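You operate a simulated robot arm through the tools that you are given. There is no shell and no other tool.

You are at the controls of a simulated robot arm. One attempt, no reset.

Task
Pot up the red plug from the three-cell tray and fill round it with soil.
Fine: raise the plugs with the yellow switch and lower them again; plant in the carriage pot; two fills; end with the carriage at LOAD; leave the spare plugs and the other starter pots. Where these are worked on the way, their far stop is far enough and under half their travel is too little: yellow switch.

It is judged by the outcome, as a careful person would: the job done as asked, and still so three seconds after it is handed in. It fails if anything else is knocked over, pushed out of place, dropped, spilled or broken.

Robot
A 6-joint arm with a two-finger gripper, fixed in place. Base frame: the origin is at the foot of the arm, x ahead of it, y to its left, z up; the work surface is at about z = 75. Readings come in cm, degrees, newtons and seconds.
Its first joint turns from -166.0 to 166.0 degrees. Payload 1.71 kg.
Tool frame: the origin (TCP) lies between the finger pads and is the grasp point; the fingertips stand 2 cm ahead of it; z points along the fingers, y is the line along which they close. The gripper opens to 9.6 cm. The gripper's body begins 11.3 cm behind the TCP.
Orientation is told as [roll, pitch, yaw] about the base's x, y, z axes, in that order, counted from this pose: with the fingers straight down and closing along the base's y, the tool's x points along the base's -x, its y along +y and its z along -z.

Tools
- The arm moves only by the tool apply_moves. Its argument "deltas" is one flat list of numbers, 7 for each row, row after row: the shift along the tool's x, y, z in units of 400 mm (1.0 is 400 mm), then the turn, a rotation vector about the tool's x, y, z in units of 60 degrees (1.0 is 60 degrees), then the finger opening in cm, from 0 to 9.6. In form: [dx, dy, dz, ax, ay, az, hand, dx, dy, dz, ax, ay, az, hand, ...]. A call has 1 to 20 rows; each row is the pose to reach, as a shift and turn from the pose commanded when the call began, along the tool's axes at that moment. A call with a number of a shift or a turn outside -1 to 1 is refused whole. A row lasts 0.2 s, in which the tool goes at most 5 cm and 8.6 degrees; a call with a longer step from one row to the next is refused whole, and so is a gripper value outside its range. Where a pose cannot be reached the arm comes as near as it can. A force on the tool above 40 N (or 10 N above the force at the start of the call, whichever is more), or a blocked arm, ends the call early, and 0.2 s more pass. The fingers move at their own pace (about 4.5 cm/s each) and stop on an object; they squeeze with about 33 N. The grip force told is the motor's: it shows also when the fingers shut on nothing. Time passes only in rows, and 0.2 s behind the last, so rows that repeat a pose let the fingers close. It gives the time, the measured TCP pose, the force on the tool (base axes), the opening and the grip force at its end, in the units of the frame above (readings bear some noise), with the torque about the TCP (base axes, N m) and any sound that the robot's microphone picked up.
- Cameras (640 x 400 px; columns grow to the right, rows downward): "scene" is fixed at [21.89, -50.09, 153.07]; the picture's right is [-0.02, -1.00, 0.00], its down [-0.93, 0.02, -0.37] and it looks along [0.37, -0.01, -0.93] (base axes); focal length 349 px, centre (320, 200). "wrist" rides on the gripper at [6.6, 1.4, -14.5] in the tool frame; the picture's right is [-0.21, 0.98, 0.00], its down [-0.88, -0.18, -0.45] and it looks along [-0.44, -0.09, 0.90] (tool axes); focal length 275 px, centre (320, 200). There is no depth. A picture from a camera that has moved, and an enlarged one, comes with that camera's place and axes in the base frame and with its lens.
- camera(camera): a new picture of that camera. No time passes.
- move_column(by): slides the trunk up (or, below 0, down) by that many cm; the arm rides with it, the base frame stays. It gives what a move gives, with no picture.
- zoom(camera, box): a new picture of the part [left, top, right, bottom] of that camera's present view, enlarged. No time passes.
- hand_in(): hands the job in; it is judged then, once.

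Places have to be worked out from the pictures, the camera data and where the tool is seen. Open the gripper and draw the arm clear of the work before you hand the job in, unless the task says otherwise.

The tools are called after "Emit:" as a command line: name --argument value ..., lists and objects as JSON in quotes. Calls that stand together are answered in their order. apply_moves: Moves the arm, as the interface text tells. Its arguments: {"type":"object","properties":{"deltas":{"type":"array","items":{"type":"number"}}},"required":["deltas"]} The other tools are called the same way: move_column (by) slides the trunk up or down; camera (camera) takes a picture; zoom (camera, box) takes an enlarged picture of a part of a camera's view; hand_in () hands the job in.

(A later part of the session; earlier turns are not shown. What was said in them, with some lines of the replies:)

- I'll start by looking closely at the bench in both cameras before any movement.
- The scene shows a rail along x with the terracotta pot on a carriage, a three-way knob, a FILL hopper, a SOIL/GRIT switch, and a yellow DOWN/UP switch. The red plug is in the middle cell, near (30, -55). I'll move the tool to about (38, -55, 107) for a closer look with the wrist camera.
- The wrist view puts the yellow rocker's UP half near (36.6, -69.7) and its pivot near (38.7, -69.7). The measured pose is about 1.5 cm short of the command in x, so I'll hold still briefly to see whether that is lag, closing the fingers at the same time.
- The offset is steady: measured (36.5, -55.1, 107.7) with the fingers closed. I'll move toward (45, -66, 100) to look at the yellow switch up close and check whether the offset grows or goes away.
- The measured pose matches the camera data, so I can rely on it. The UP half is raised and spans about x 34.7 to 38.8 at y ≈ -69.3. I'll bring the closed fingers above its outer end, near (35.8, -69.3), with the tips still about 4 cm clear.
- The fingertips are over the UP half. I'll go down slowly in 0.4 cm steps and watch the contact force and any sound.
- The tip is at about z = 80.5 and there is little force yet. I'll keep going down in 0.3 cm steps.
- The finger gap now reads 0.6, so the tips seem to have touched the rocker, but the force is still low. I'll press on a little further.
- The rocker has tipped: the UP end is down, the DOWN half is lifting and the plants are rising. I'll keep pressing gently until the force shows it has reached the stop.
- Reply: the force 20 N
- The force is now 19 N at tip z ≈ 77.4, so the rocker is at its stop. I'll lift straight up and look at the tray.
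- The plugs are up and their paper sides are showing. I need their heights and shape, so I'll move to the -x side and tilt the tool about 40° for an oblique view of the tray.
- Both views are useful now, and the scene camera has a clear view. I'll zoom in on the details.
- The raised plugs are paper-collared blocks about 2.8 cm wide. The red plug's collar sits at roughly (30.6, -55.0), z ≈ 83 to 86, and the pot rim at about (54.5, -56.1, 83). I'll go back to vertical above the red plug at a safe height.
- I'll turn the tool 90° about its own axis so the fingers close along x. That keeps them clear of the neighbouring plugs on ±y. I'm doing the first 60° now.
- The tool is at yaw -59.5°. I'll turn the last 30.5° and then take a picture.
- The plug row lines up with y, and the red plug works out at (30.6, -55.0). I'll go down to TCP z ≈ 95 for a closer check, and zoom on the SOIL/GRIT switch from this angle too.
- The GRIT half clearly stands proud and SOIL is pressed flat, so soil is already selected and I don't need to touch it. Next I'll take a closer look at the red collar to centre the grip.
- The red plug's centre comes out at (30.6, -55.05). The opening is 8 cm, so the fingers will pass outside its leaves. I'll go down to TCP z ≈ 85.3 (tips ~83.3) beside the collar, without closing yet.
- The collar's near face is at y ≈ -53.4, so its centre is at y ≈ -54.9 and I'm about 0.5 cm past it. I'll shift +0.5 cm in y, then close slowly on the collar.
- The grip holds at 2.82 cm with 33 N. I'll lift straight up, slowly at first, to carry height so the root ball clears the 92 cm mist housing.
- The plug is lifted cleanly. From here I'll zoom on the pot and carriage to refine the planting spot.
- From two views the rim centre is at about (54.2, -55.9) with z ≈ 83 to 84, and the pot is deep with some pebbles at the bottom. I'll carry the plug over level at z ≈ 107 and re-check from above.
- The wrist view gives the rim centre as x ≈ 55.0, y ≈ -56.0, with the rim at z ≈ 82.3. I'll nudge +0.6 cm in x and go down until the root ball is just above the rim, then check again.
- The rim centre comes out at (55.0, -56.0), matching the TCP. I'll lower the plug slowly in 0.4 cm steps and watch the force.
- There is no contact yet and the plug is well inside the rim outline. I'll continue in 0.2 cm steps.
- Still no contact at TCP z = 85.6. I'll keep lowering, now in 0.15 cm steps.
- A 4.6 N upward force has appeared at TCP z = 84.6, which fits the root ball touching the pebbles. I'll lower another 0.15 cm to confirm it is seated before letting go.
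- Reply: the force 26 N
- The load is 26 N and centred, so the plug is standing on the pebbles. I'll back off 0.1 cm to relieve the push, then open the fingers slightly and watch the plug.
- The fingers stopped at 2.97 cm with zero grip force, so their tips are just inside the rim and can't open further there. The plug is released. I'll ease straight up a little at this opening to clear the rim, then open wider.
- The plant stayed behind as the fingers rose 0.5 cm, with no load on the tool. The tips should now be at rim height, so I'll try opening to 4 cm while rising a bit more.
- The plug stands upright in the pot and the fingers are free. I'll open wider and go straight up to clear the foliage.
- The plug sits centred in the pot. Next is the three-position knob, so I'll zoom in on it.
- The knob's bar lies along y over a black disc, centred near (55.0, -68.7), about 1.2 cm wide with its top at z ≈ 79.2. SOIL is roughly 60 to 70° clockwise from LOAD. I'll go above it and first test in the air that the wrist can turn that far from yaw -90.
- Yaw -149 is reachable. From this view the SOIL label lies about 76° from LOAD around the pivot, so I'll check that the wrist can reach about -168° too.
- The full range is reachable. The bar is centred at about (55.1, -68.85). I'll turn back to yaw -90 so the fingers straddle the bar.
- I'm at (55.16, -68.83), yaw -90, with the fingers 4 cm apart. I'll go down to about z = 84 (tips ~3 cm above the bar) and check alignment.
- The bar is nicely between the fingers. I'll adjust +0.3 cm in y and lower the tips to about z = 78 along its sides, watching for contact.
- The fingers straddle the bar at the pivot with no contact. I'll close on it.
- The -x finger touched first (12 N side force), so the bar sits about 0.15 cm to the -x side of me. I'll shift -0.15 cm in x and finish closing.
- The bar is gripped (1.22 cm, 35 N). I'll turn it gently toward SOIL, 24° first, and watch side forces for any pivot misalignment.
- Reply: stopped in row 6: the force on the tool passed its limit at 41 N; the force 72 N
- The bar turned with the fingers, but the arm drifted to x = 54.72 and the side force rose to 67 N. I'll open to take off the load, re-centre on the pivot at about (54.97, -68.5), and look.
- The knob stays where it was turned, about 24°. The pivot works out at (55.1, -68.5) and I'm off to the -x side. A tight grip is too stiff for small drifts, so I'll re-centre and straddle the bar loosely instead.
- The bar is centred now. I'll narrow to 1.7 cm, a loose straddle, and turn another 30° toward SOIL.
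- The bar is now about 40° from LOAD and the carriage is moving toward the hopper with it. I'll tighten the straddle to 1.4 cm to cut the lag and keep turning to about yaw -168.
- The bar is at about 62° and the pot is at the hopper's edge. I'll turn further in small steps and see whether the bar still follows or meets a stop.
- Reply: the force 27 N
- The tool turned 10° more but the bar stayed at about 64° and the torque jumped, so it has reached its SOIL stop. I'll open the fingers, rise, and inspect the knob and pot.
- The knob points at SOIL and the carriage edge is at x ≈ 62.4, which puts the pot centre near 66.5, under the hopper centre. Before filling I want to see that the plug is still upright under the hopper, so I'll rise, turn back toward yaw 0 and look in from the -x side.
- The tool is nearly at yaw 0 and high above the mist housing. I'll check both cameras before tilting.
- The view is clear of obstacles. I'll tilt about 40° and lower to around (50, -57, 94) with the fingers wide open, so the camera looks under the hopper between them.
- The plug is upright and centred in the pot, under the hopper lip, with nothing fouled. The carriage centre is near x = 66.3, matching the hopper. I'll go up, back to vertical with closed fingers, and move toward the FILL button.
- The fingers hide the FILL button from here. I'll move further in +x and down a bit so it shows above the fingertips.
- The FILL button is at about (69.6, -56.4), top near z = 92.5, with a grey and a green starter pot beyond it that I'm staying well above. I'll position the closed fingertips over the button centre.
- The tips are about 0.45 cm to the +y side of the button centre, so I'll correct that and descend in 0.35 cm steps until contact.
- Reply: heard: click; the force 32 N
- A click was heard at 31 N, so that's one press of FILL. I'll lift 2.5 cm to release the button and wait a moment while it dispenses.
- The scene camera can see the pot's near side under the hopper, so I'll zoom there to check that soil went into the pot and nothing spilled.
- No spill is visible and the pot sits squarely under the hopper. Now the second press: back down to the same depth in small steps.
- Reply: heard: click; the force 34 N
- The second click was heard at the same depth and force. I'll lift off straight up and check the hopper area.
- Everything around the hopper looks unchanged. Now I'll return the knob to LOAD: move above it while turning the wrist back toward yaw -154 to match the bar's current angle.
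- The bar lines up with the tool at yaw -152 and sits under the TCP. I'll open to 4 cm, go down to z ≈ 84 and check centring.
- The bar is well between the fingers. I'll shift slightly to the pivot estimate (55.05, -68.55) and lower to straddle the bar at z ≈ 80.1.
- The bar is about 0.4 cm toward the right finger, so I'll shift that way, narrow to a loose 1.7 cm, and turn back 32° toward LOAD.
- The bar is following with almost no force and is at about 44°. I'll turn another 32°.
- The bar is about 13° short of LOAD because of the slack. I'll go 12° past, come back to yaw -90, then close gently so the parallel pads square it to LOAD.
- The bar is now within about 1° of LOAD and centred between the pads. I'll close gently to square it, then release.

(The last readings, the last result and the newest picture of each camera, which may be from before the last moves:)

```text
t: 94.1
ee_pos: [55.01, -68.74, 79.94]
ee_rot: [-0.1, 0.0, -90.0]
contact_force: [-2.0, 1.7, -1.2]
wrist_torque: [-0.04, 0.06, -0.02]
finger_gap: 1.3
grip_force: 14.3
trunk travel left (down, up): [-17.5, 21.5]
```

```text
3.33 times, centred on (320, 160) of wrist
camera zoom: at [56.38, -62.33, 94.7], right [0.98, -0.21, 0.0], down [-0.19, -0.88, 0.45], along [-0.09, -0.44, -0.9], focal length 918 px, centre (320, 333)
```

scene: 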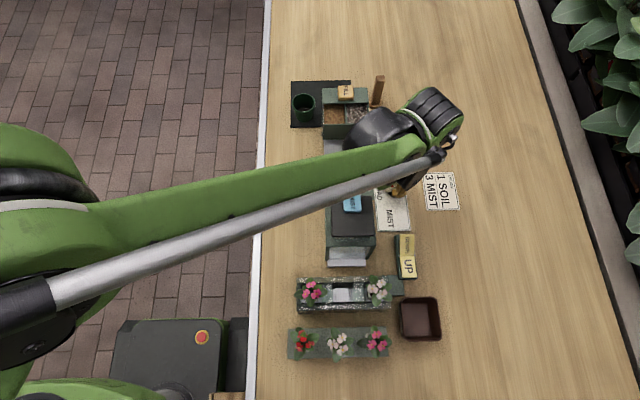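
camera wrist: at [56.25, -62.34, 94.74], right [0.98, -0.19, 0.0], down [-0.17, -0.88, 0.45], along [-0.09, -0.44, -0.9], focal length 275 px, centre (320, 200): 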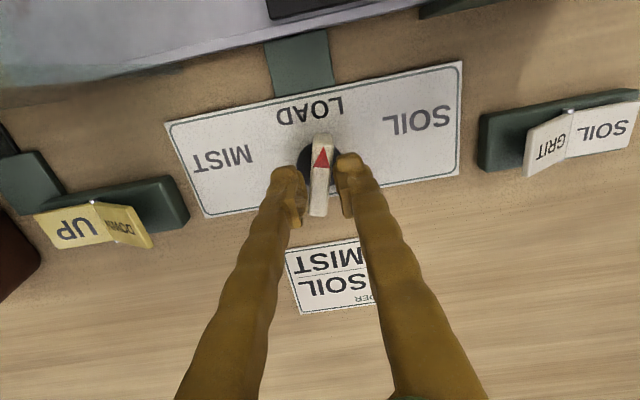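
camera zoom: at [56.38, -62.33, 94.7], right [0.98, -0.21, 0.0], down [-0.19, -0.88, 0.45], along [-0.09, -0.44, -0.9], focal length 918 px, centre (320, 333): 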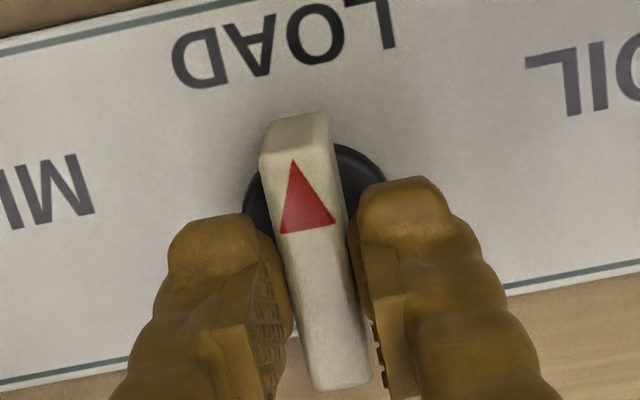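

The gap is 1.30, nearly the bar's 1.22. I'll squeeze a touch more to finish squaring it, then open and rise.

Emit:
apply_moves --deltas '[0, 0, 0, 0, 0, 0, 1.0, 0, 0, 0, 0, 0, 0, 1.0, 0, 0, 0, 0, 0, 0, 1.0]'

Emit:
apply_moves --deltas '[0, 0, 0, 0, 0, 0, 2.5, 0, 0, 0, 0, 0, 0, 4, 0, 0, 0, 0, 0, 0, 4, 0, 0, -0.05, 0, 0, 0, 4, 0, 0, -0.13, 0, 0, 0, 4, 0, 0, -0.23, 0, 0, 0, 4, 0, 0, -0.34, 0, 0, 0, 4, 0, 0, -0.45, 0, 0, 0, 4, 0, 0, -0.56, 0, 0, 0, 4, 0, 0, -0.56, 0, 0, 0, 4]'

Emit:
camera --camera "wrist"

Emit:
zoom --camera "wrist" --box '[240, 40, 400, 160]'

Emit:
zoom --camera "wrist" --box '[220, 0, 420, 120]'

```text
t: 94.9
ee_pos: [54.89, -68.94, 80.23]
ee_rot: [0.0, 0.0, -90.1]
contact_force: [-3.5, 1.9, -2.2]
wrist_torque: [0.01, 0.04, -0.05]
finger_gap: 1.23
grip_force: 35.0
trunk travel left (down, up): [-17.5, 21.5]
```

```text
t: 97.1
ee_pos: [54.77, -68.8, 102.66]
ee_rot: [0.0, 0.1, -90.0]
contact_force: [0.1, -0.2, -0.2]
wrist_torque: [0.0, -0.03, 0.01]
finger_gap: 3.98
grip_force: 0.0
trunk travel left (down, up): [-17.5, 21.5]
```

```text
taken
camera wrist: at [56.22, -62.35, 117.29], right [0.98, -0.21, 0.0], down [-0.19, -0.88, 0.45], along [-0.09, -0.44, -0.9], focal length 275 px, centre (320, 200)
```

wrist: 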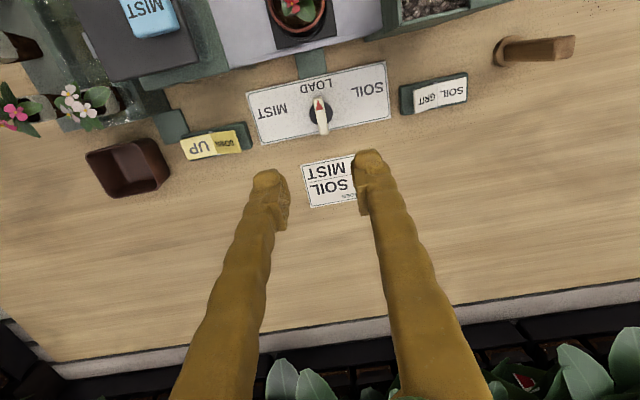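

```text
3.33 times, centred on (320, 100) of wrist
camera zoom: at [56.22, -62.35, 117.29], right [0.98, -0.21, 0.0], down [-0.19, -0.88, 0.45], along [-0.09, -0.44, -0.9], focal length 918 px, centre (320, 533)
```

zoom: 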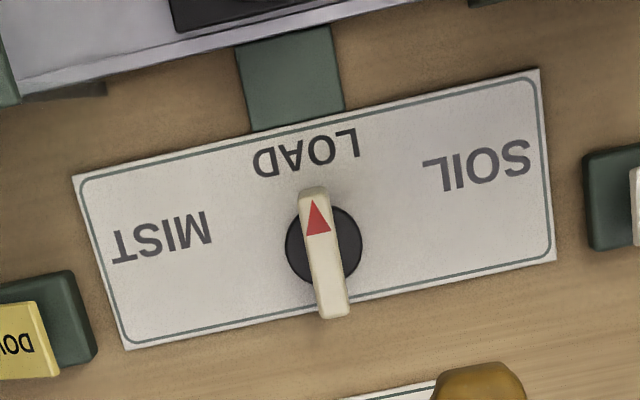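

```text
3.20 times, centred on (320, 60) of wrist
camera zoom: at [56.22, -62.35, 117.29], right [0.98, -0.21, 0.0], down [-0.19, -0.88, 0.45], along [-0.09, -0.44, -0.9], focal length 881 px, centre (320, 648)
```

zoom: 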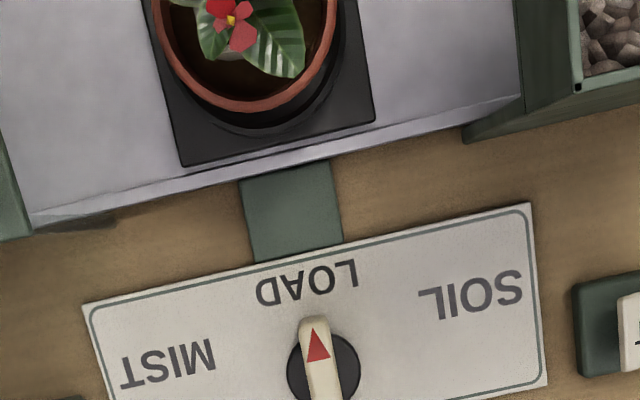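

The carriage is back at LOAD with the knob on LOAD, and brown soil now shows in the pot. I'll move over for a better look at the pot.

Emit:
apply_moves --deltas '[0.075, 0, -0.03, 0, 0, 0, 4, 0.15, 0, -0.06, 0, 0, 0, 4, 0.225, 0, -0.09, 0, 0, 0, 4, 0.225, 0, -0.09, 0, 0, 0, 4]'

Emit:
camera --camera "wrist"

Emit:
zoom --camera "wrist" --box '[260, 40, 380, 140]'

Emit:
zoom --camera "scene" --box '[310, 140, 410, 220]'

```text
t: 98.1
ee_pos: [55.0, -59.76, 106.09]
ee_rot: [-0.1, -0.1, -90.2]
contact_force: [0.5, 0.4, 0.5]
wrist_torque: [-0.08, -0.03, 0.04]
finger_gap: 4.01
grip_force: 0.0
trunk travel left (down, up): [-17.5, 21.5]
```

```text
taken
camera wrist: at [56.4, -53.29, 120.71], right [0.98, -0.21, 0.0], down [-0.19, -0.88, 0.45], along [-0.09, -0.44, -0.9], focal length 275 px, centre (320, 200)
```

wrist: 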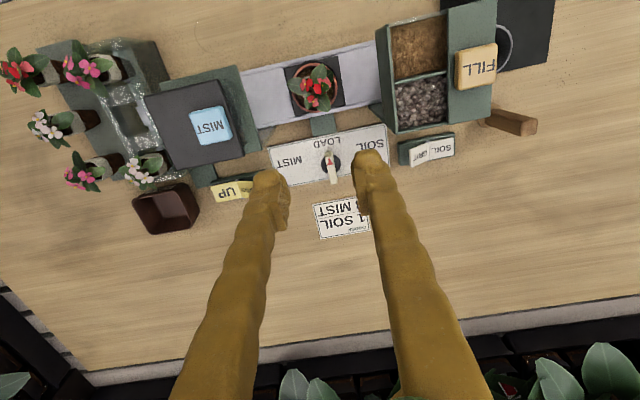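

```text
4.00 times, centred on (320, 90) of wrist
camera zoom: at [56.4, -53.29, 120.71], right [0.98, -0.21, 0.0], down [-0.19, -0.88, 0.45], along [-0.09, -0.44, -0.9], focal length 1101 px, centre (320, 640)
```

zoom: 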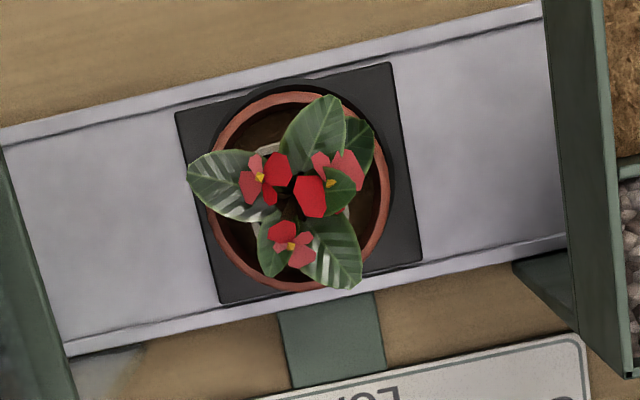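

```text
5.00 times, centred on (360, 180) of scene
camera zoom: at [21.89, -50.09, 153.07], right [-0.02, -1.0, 0.0], down [-0.93, 0.02, -0.37], along [0.37, -0.01, -0.93], focal length 1746 px, centre (120, 300)
```

zoom: 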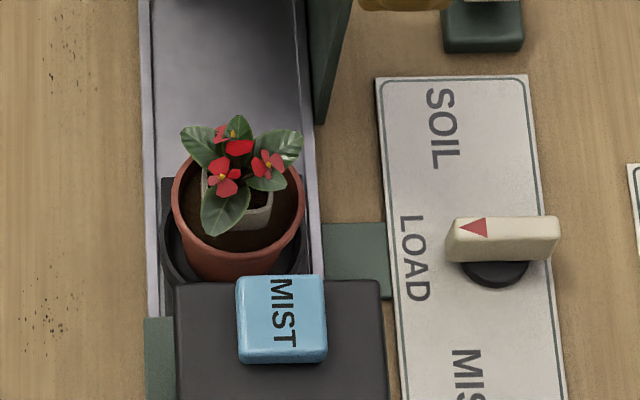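

The plug stands upright with soil all round it, the pot is at x ≈ 55 at LOAD, and nothing has spilled. Now I'll move over the DOWN half of the yellow switch, near (41.8, -69.3), with closed fingers.

Emit:
apply_moves --deltas '[-0.045, -0.06, 0.02, 0, 0, 0, 3, -0.09, -0.13, 0.07, 0, 0, 0, 1.5, -0.14, -0.2, 0.13, 0, 0, 0, 0, -0.19, -0.27, 0.2, 0, 0, 0, 0, -0.2375, -0.33, 0.275, 0, 0, 0, 0, -0.2375, -0.33, 0.275, 0, 0, 0, 0, -0.2375, -0.33, 0.275, 0, 0, 0, 0]'

Emit:
camera --camera "wrist"

Emit:
zoom --camera "wrist" --box '[200, 60, 440, 220]'

```text
t: 99.7
ee_pos: [42.14, -69.77, 95.26]
ee_rot: [0.0, -0.1, -90.0]
contact_force: [-0.2, -0.6, 0.0]
wrist_torque: [0.0, -0.02, -0.01]
finger_gap: 0.0
grip_force: 29.9
trunk travel left (down, up): [-17.5, 21.5]
```

```text
taken
camera wrist: at [43.43, -63.19, 109.82], right [0.98, -0.21, 0.0], down [-0.18, -0.88, 0.45], along [-0.09, -0.44, -0.9], focal length 275 px, centre (320, 200)
```

wrist: 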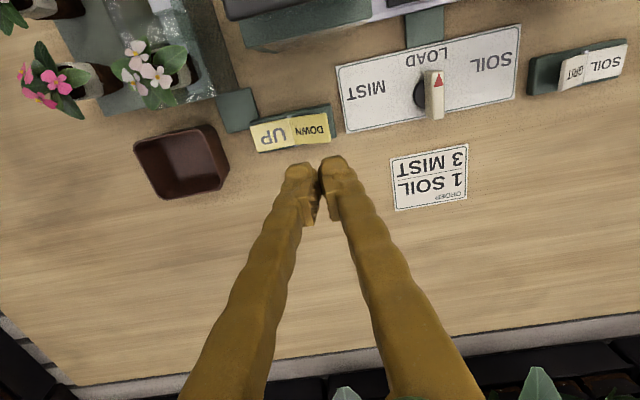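

```text
2.50 times, centred on (320, 140) of wrist
camera zoom: at [43.43, -63.19, 109.82], right [0.98, -0.21, 0.0], down [-0.18, -0.88, 0.45], along [-0.09, -0.44, -0.9], focal length 688 px, centre (320, 350)
```

zoom: 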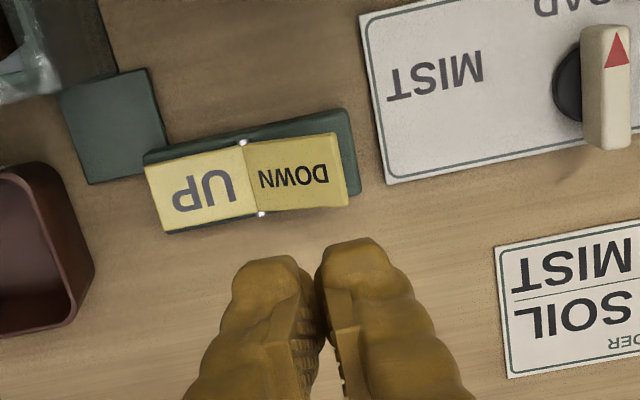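

The raised DOWN half's outer area is at about (41.8, -69.5). I'll adjust and descend, quickly to z ≈ 84 and then in small steps.

Emit:
apply_moves --deltas '[0.006, -0.0075, 0.09, 0, 0, 0, 0, 0.006, -0.0075, 0.18, 0, 0, 0, 0, 0.006, -0.0075, 0.25, 0, 0, 0, 0, 0.006, -0.0075, 0.285, 0, 0, 0, 0, 0.006, -0.0075, 0.285, 0, 0, 0, 0]'

Emit:
zoom --camera "wrist" --box '[200, 60, 440, 220]'

```text
t: 100.9
ee_pos: [41.66, -69.26, 83.83]
ee_rot: [0.0, 0.0, -90.1]
contact_force: [0.2, -0.8, -0.1]
wrist_torque: [0.01, 0.01, -0.03]
finger_gap: 0.0
grip_force: 29.6
trunk travel left (down, up): [-17.5, 21.5]
```

```text
2.50 times, centred on (320, 140) of wrist
camera zoom: at [43.07, -62.7, 98.38], right [0.98, -0.21, 0.0], down [-0.18, -0.88, 0.45], along [-0.09, -0.44, -0.9], focal length 688 px, centre (320, 350)
```

zoom: 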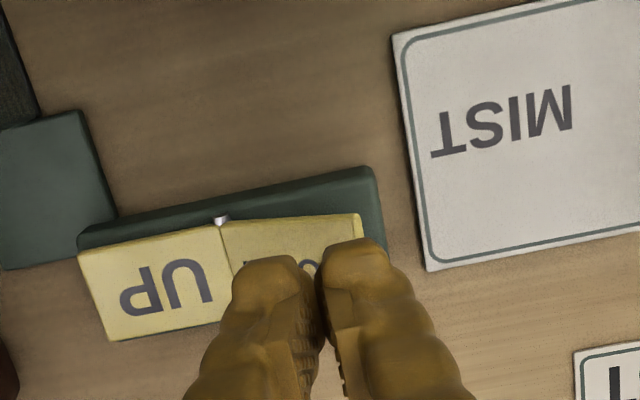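

The fingertips are over the DOWN half. I'll press down in 0.35 cm steps to its stop.

Emit:
apply_moves --deltas '[0, 0, 0.009, 0, 0, 0, 0, 0, 0, 0.018, 0, 0, 0, 0, 0, 0, 0.027, 0, 0, 0, 0, 0, 0, 0.036, 0, 0, 0, 0, 0, 0, 0.045, 0, 0, 0, 0, 0, 0, 0.054, 0, 0, 0, 0, 0, 0, 0.063, 0, 0, 0, 0, 0, 0, 0.072, 0, 0, 0, 0, 0, 0, 0.081, 0, 0, 0, 0, 0, 0, 0.09, 0, 0, 0, 0]'

Emit:
zoom --camera "wrist" --box '[100, 40, 440, 250]'

```text
t: 103.1
ee_pos: [41.56, -69.1, 80.15]
ee_rot: [-0.1, 0.0, -90.1]
contact_force: [0.6, -0.4, -0.1]
wrist_torque: [0.01, 0.01, 0.01]
finger_gap: 0.0
grip_force: 29.1
trunk travel left (down, up): [-17.5, 21.5]
```

```text
1.88 times, centred on (270, 145) of wrist
camera zoom: at [42.88, -62.56, 94.77], right [0.98, -0.21, 0.0], down [-0.18, -0.88, 0.45], along [-0.09, -0.44, -0.9], focal length 518 px, centre (414, 304)
```

zoom: 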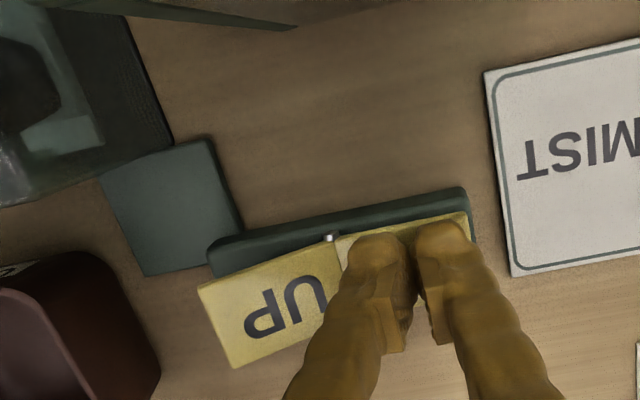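

The UP half is lifting, so the rocker is moving. I'll continue down in smaller steps to the stop.

Emit:
apply_moves --deltas '[0, 0, 0.006, 0, 0, 0, 0, 0, 0, 0.012, 0, 0, 0, 0, 0, 0, 0.018, 0, 0, 0, 0, 0, 0, 0.023, 0, 0, 0, 0]'

Emit:
zoom --camera "wrist" --box '[100, 40, 440, 250]'

```text
t: 104.1
ee_pos: [41.42, -69.07, 79.39]
ee_rot: [-0.2, 0.0, -90.2]
contact_force: [1.2, 0.4, 20.6]
wrist_torque: [0.02, -0.02, -0.04]
finger_gap: 0.6
grip_force: 29.9
trunk travel left (down, up): [-17.5, 21.5]
```

```text
1.88 times, centred on (270, 145) of wrist
camera zoom: at [42.82, -62.55, 94.0], right [0.98, -0.21, 0.0], down [-0.19, -0.88, 0.45], along [-0.09, -0.44, -0.9], focal length 518 px, centre (414, 304)
```

zoom: 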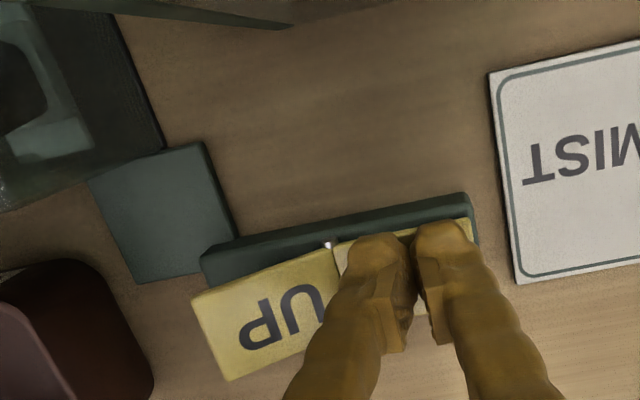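

The force is 20.6 N at z = 79.4, the same depth as the earlier stop, so the switch is fully DOWN. I'll lift straight up and check the tray.

Emit:
apply_moves --deltas '[0, 0, -0.04, 0, 0, 0, 0, 0, 0, -0.12, 0, 0, 0, 0, 0, 0, -0.22, 0, 0, 0, 0, 0, 0, -0.33, 0, 0, 0, 0, 0, 0, -0.44, 0, 0, 0, 0, 0, 0, -0.55, 0, 0, 0, 0, 0, 0, -0.66, 0, 0, 0, 0, 0, 0, -0.66, 0, 0, 0, 0]'

Emit:
camera --camera "wrist"

Emit:
zoom --camera "wrist" --box '[60, 0, 340, 180]'

Emit:
camera --camera "scene"

```text
t: 105.9
ee_pos: [41.46, -69.28, 105.88]
ee_rot: [-0.1, 0.1, -90.0]
contact_force: [0.2, 0.6, 0.0]
wrist_torque: [-0.03, -0.01, -0.01]
finger_gap: 0.0
grip_force: 29.1
trunk travel left (down, up): [-17.5, 21.5]
```

```text
taken
camera wrist: at [42.79, -62.7, 120.41], right [0.98, -0.21, 0.0], down [-0.19, -0.88, 0.45], along [-0.09, -0.44, -0.9], focal length 275 px, centre (320, 200)
```

wrist: 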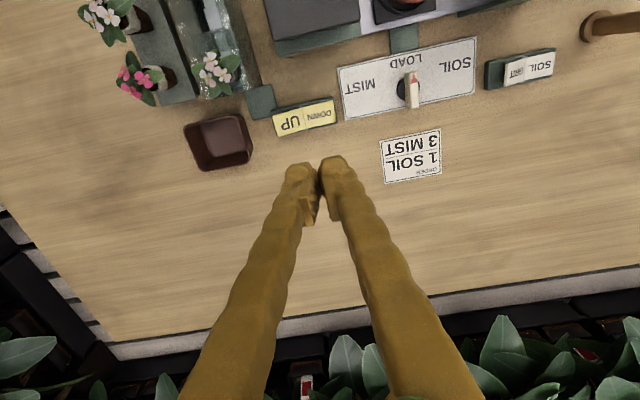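

```text
2.22 times, centred on (200, 90) of wrist
camera zoom: at [42.79, -62.7, 120.41], right [0.98, -0.21, 0.0], down [-0.19, -0.88, 0.45], along [-0.09, -0.44, -0.9], focal length 612 px, centre (587, 444)
```

zoom: 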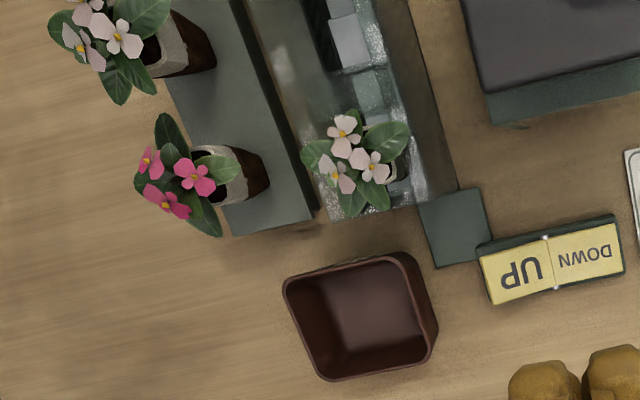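

```text
taken
```

scene: 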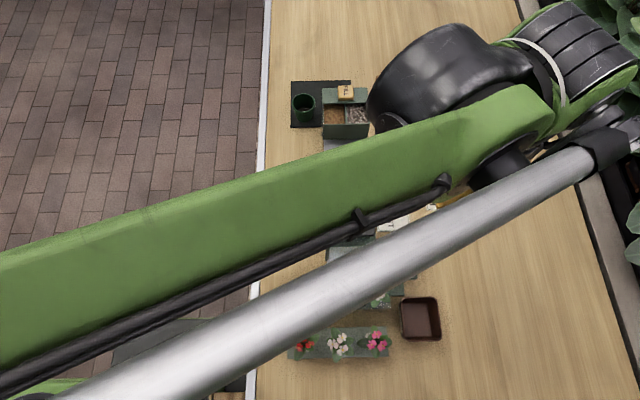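

The plugs are lowered and the tray's remaining plants are in place. I'll open the gripper and draw the arm up and off the bench toward (21, -34, 122), then inspect everything.

Emit:
apply_moves --deltas '[0.06, -0.03, -0.08, 0, 0, 0, 2, 0.15, -0.08, -0.13, 0, 0, 0, 4, 0.24, -0.13, -0.18, 0, 0, 0, 6, 0.33, -0.18, -0.23, 0, 0, 0, 8, 0.42, -0.23, -0.28, 0, 0, 0, 9.6, 0.51, -0.28, -0.32, 0, 0, 0, 9.6, 0.6, -0.33, -0.36, 0, 0, 0, 9.6, 0.69, -0.38, -0.4, 0, 0, 0, 9.6, 0.78, -0.44, -0.4, 0, 0, 0, 9.6, 0.875, -0.5, -0.4, 0, 0, 0, 9.6, 0.875, -0.5, -0.4, 0, 0, 0, 9.6]'

Emit:
camera --camera "scene"

Emit:
camera --camera "wrist"

```text
t: 108.5
ee_pos: [22.42, -39.18, 123.87]
ee_rot: [0.8, -0.1, -90.0]
contact_force: [-0.7, -0.1, -0.8]
wrist_torque: [0.0, -0.03, 0.0]
finger_gap: 9.62
grip_force: 0.1
trunk travel left (down, up): [-17.5, 21.5]
stopped in row 11: the arm was blocked; the commanded pose is now the measured one
```

```text
taken
```

scene: 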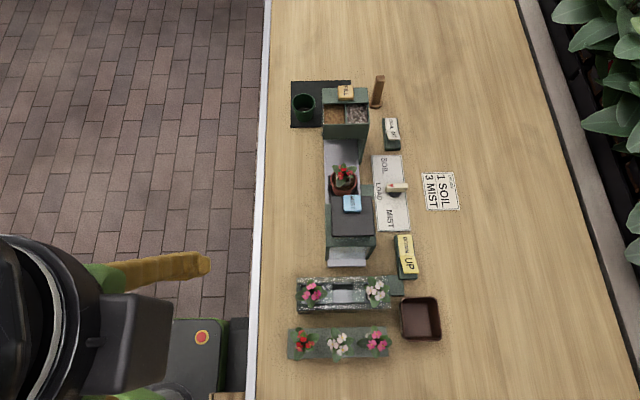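

```text
taken
camera wrist: at [23.51, -32.66, 138.52], right [0.98, -0.21, 0.01], down [-0.19, -0.88, 0.44], along [-0.08, -0.44, -0.9], focal length 275 px, centre (320, 200)
```

wrist: 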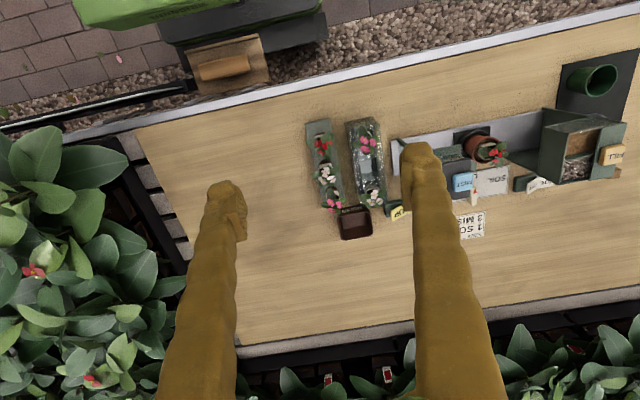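

The arm stopped at its own inner reach limit with no contact force, and it's clear of the bench. I'll do a final detailed inspection of the whole scene.

Emit:
zoom --camera "scene" --box '[310, 150, 430, 250]'

Emit:
zoom --camera "scene" --box '[280, 230, 450, 365]'

Emit:
zoom --camera "scene" --box '[280, 65, 420, 165]'

Emit:
zoom --camera "scene" --box '[320, 150, 370, 205]'

```text
4.00 times, centred on (370, 200) of scene
camera zoom: at [21.89, -50.09, 153.07], right [-0.02, -1.0, 0.0], down [-0.93, 0.02, -0.37], along [0.37, -0.01, -0.93], focal length 1396 px, centre (120, 200)
```

zoom: 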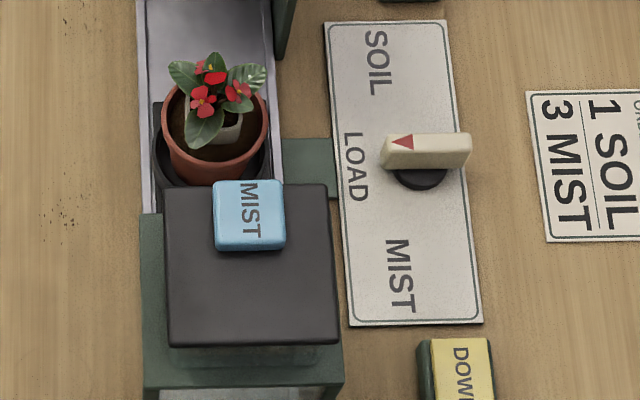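

```text
2.96 times, centred on (365, 298) of scene
camera zoom: at [21.89, -50.09, 153.07], right [-0.02, -1.0, 0.0], down [-0.93, 0.02, -0.37], along [0.37, -0.01, -0.93], focal length 1034 px, centre (187, -89)
```

zoom: 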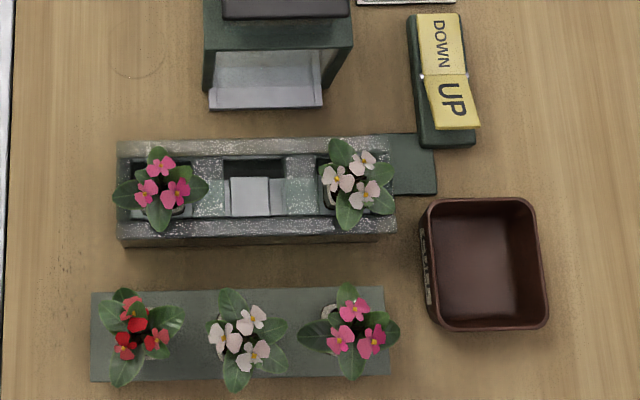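

```text
4.00 times, centred on (350, 115) of scene
camera zoom: at [21.89, -50.09, 153.07], right [-0.02, -1.0, 0.0], down [-0.93, 0.02, -0.37], along [0.37, -0.01, -0.93], focal length 1396 px, centre (200, 540)
```

zoom: 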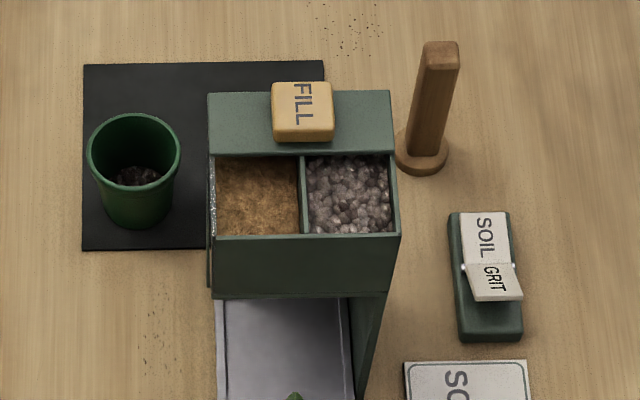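

```text
7.27 times, centred on (345, 178) of scene
camera zoom: at [21.89, -50.09, 153.07], right [-0.02, -1.0, 0.0], down [-0.93, 0.02, -0.37], along [0.37, -0.01, -0.93], focal length 2539 px, centre (138, 364)
```

zoom: 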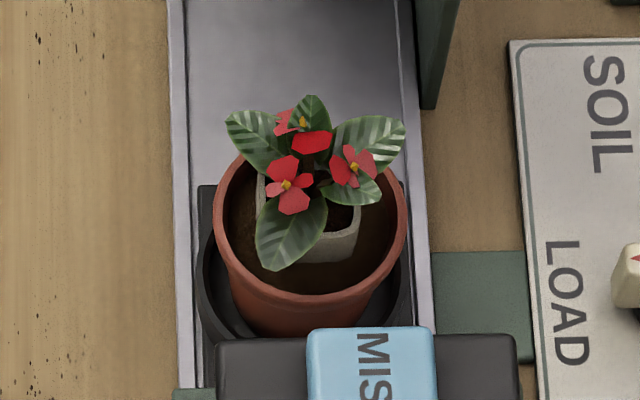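

The red plug is upright in the carriage pot with soil around it. The carriage and knob are at LOAD, the yellow switch is DOWN, and the spare plugs and other starter pots are undisturbed. The order card reads "1 SOIL 3 MIST", but you asked for two fills, so I did two fills and no misting. The gripper is open and clear, so I'm handing in.

Emit:
hand_in

```text
The job is handed in.
```

I potted the red plug from the three-cell tray into the carriage pot, filled round it with two fills of soil, and handed the job in. In the final pictures it stands upright with soil all round it.

- **Yellow switch:** I pressed UP to its stop to raise the plugs, then DOWN to its stop to lower them again.
- **Soil:** the SOIL/GRIT switch was already on SOIL, so I left it alone. Each of the two FILL presses gave a click, and soil showed in the pot afterwards.
- **Carriage:** it is back at LOAD, with the knob squared to LOAD.
- **Everything else:** I saw no spills, and the spare plugs and the other starter pots look undisturbed. The gripper is open and off the bench.
- **Knob force:** on the first turn of the knob the side force reached 67 N, so I backed off and turned it with a looser grip. It worked normally after that.
- **Order card:** the card on the bench reads "1 SOIL 3 MIST". I followed your instruction of two fills and did no misting.
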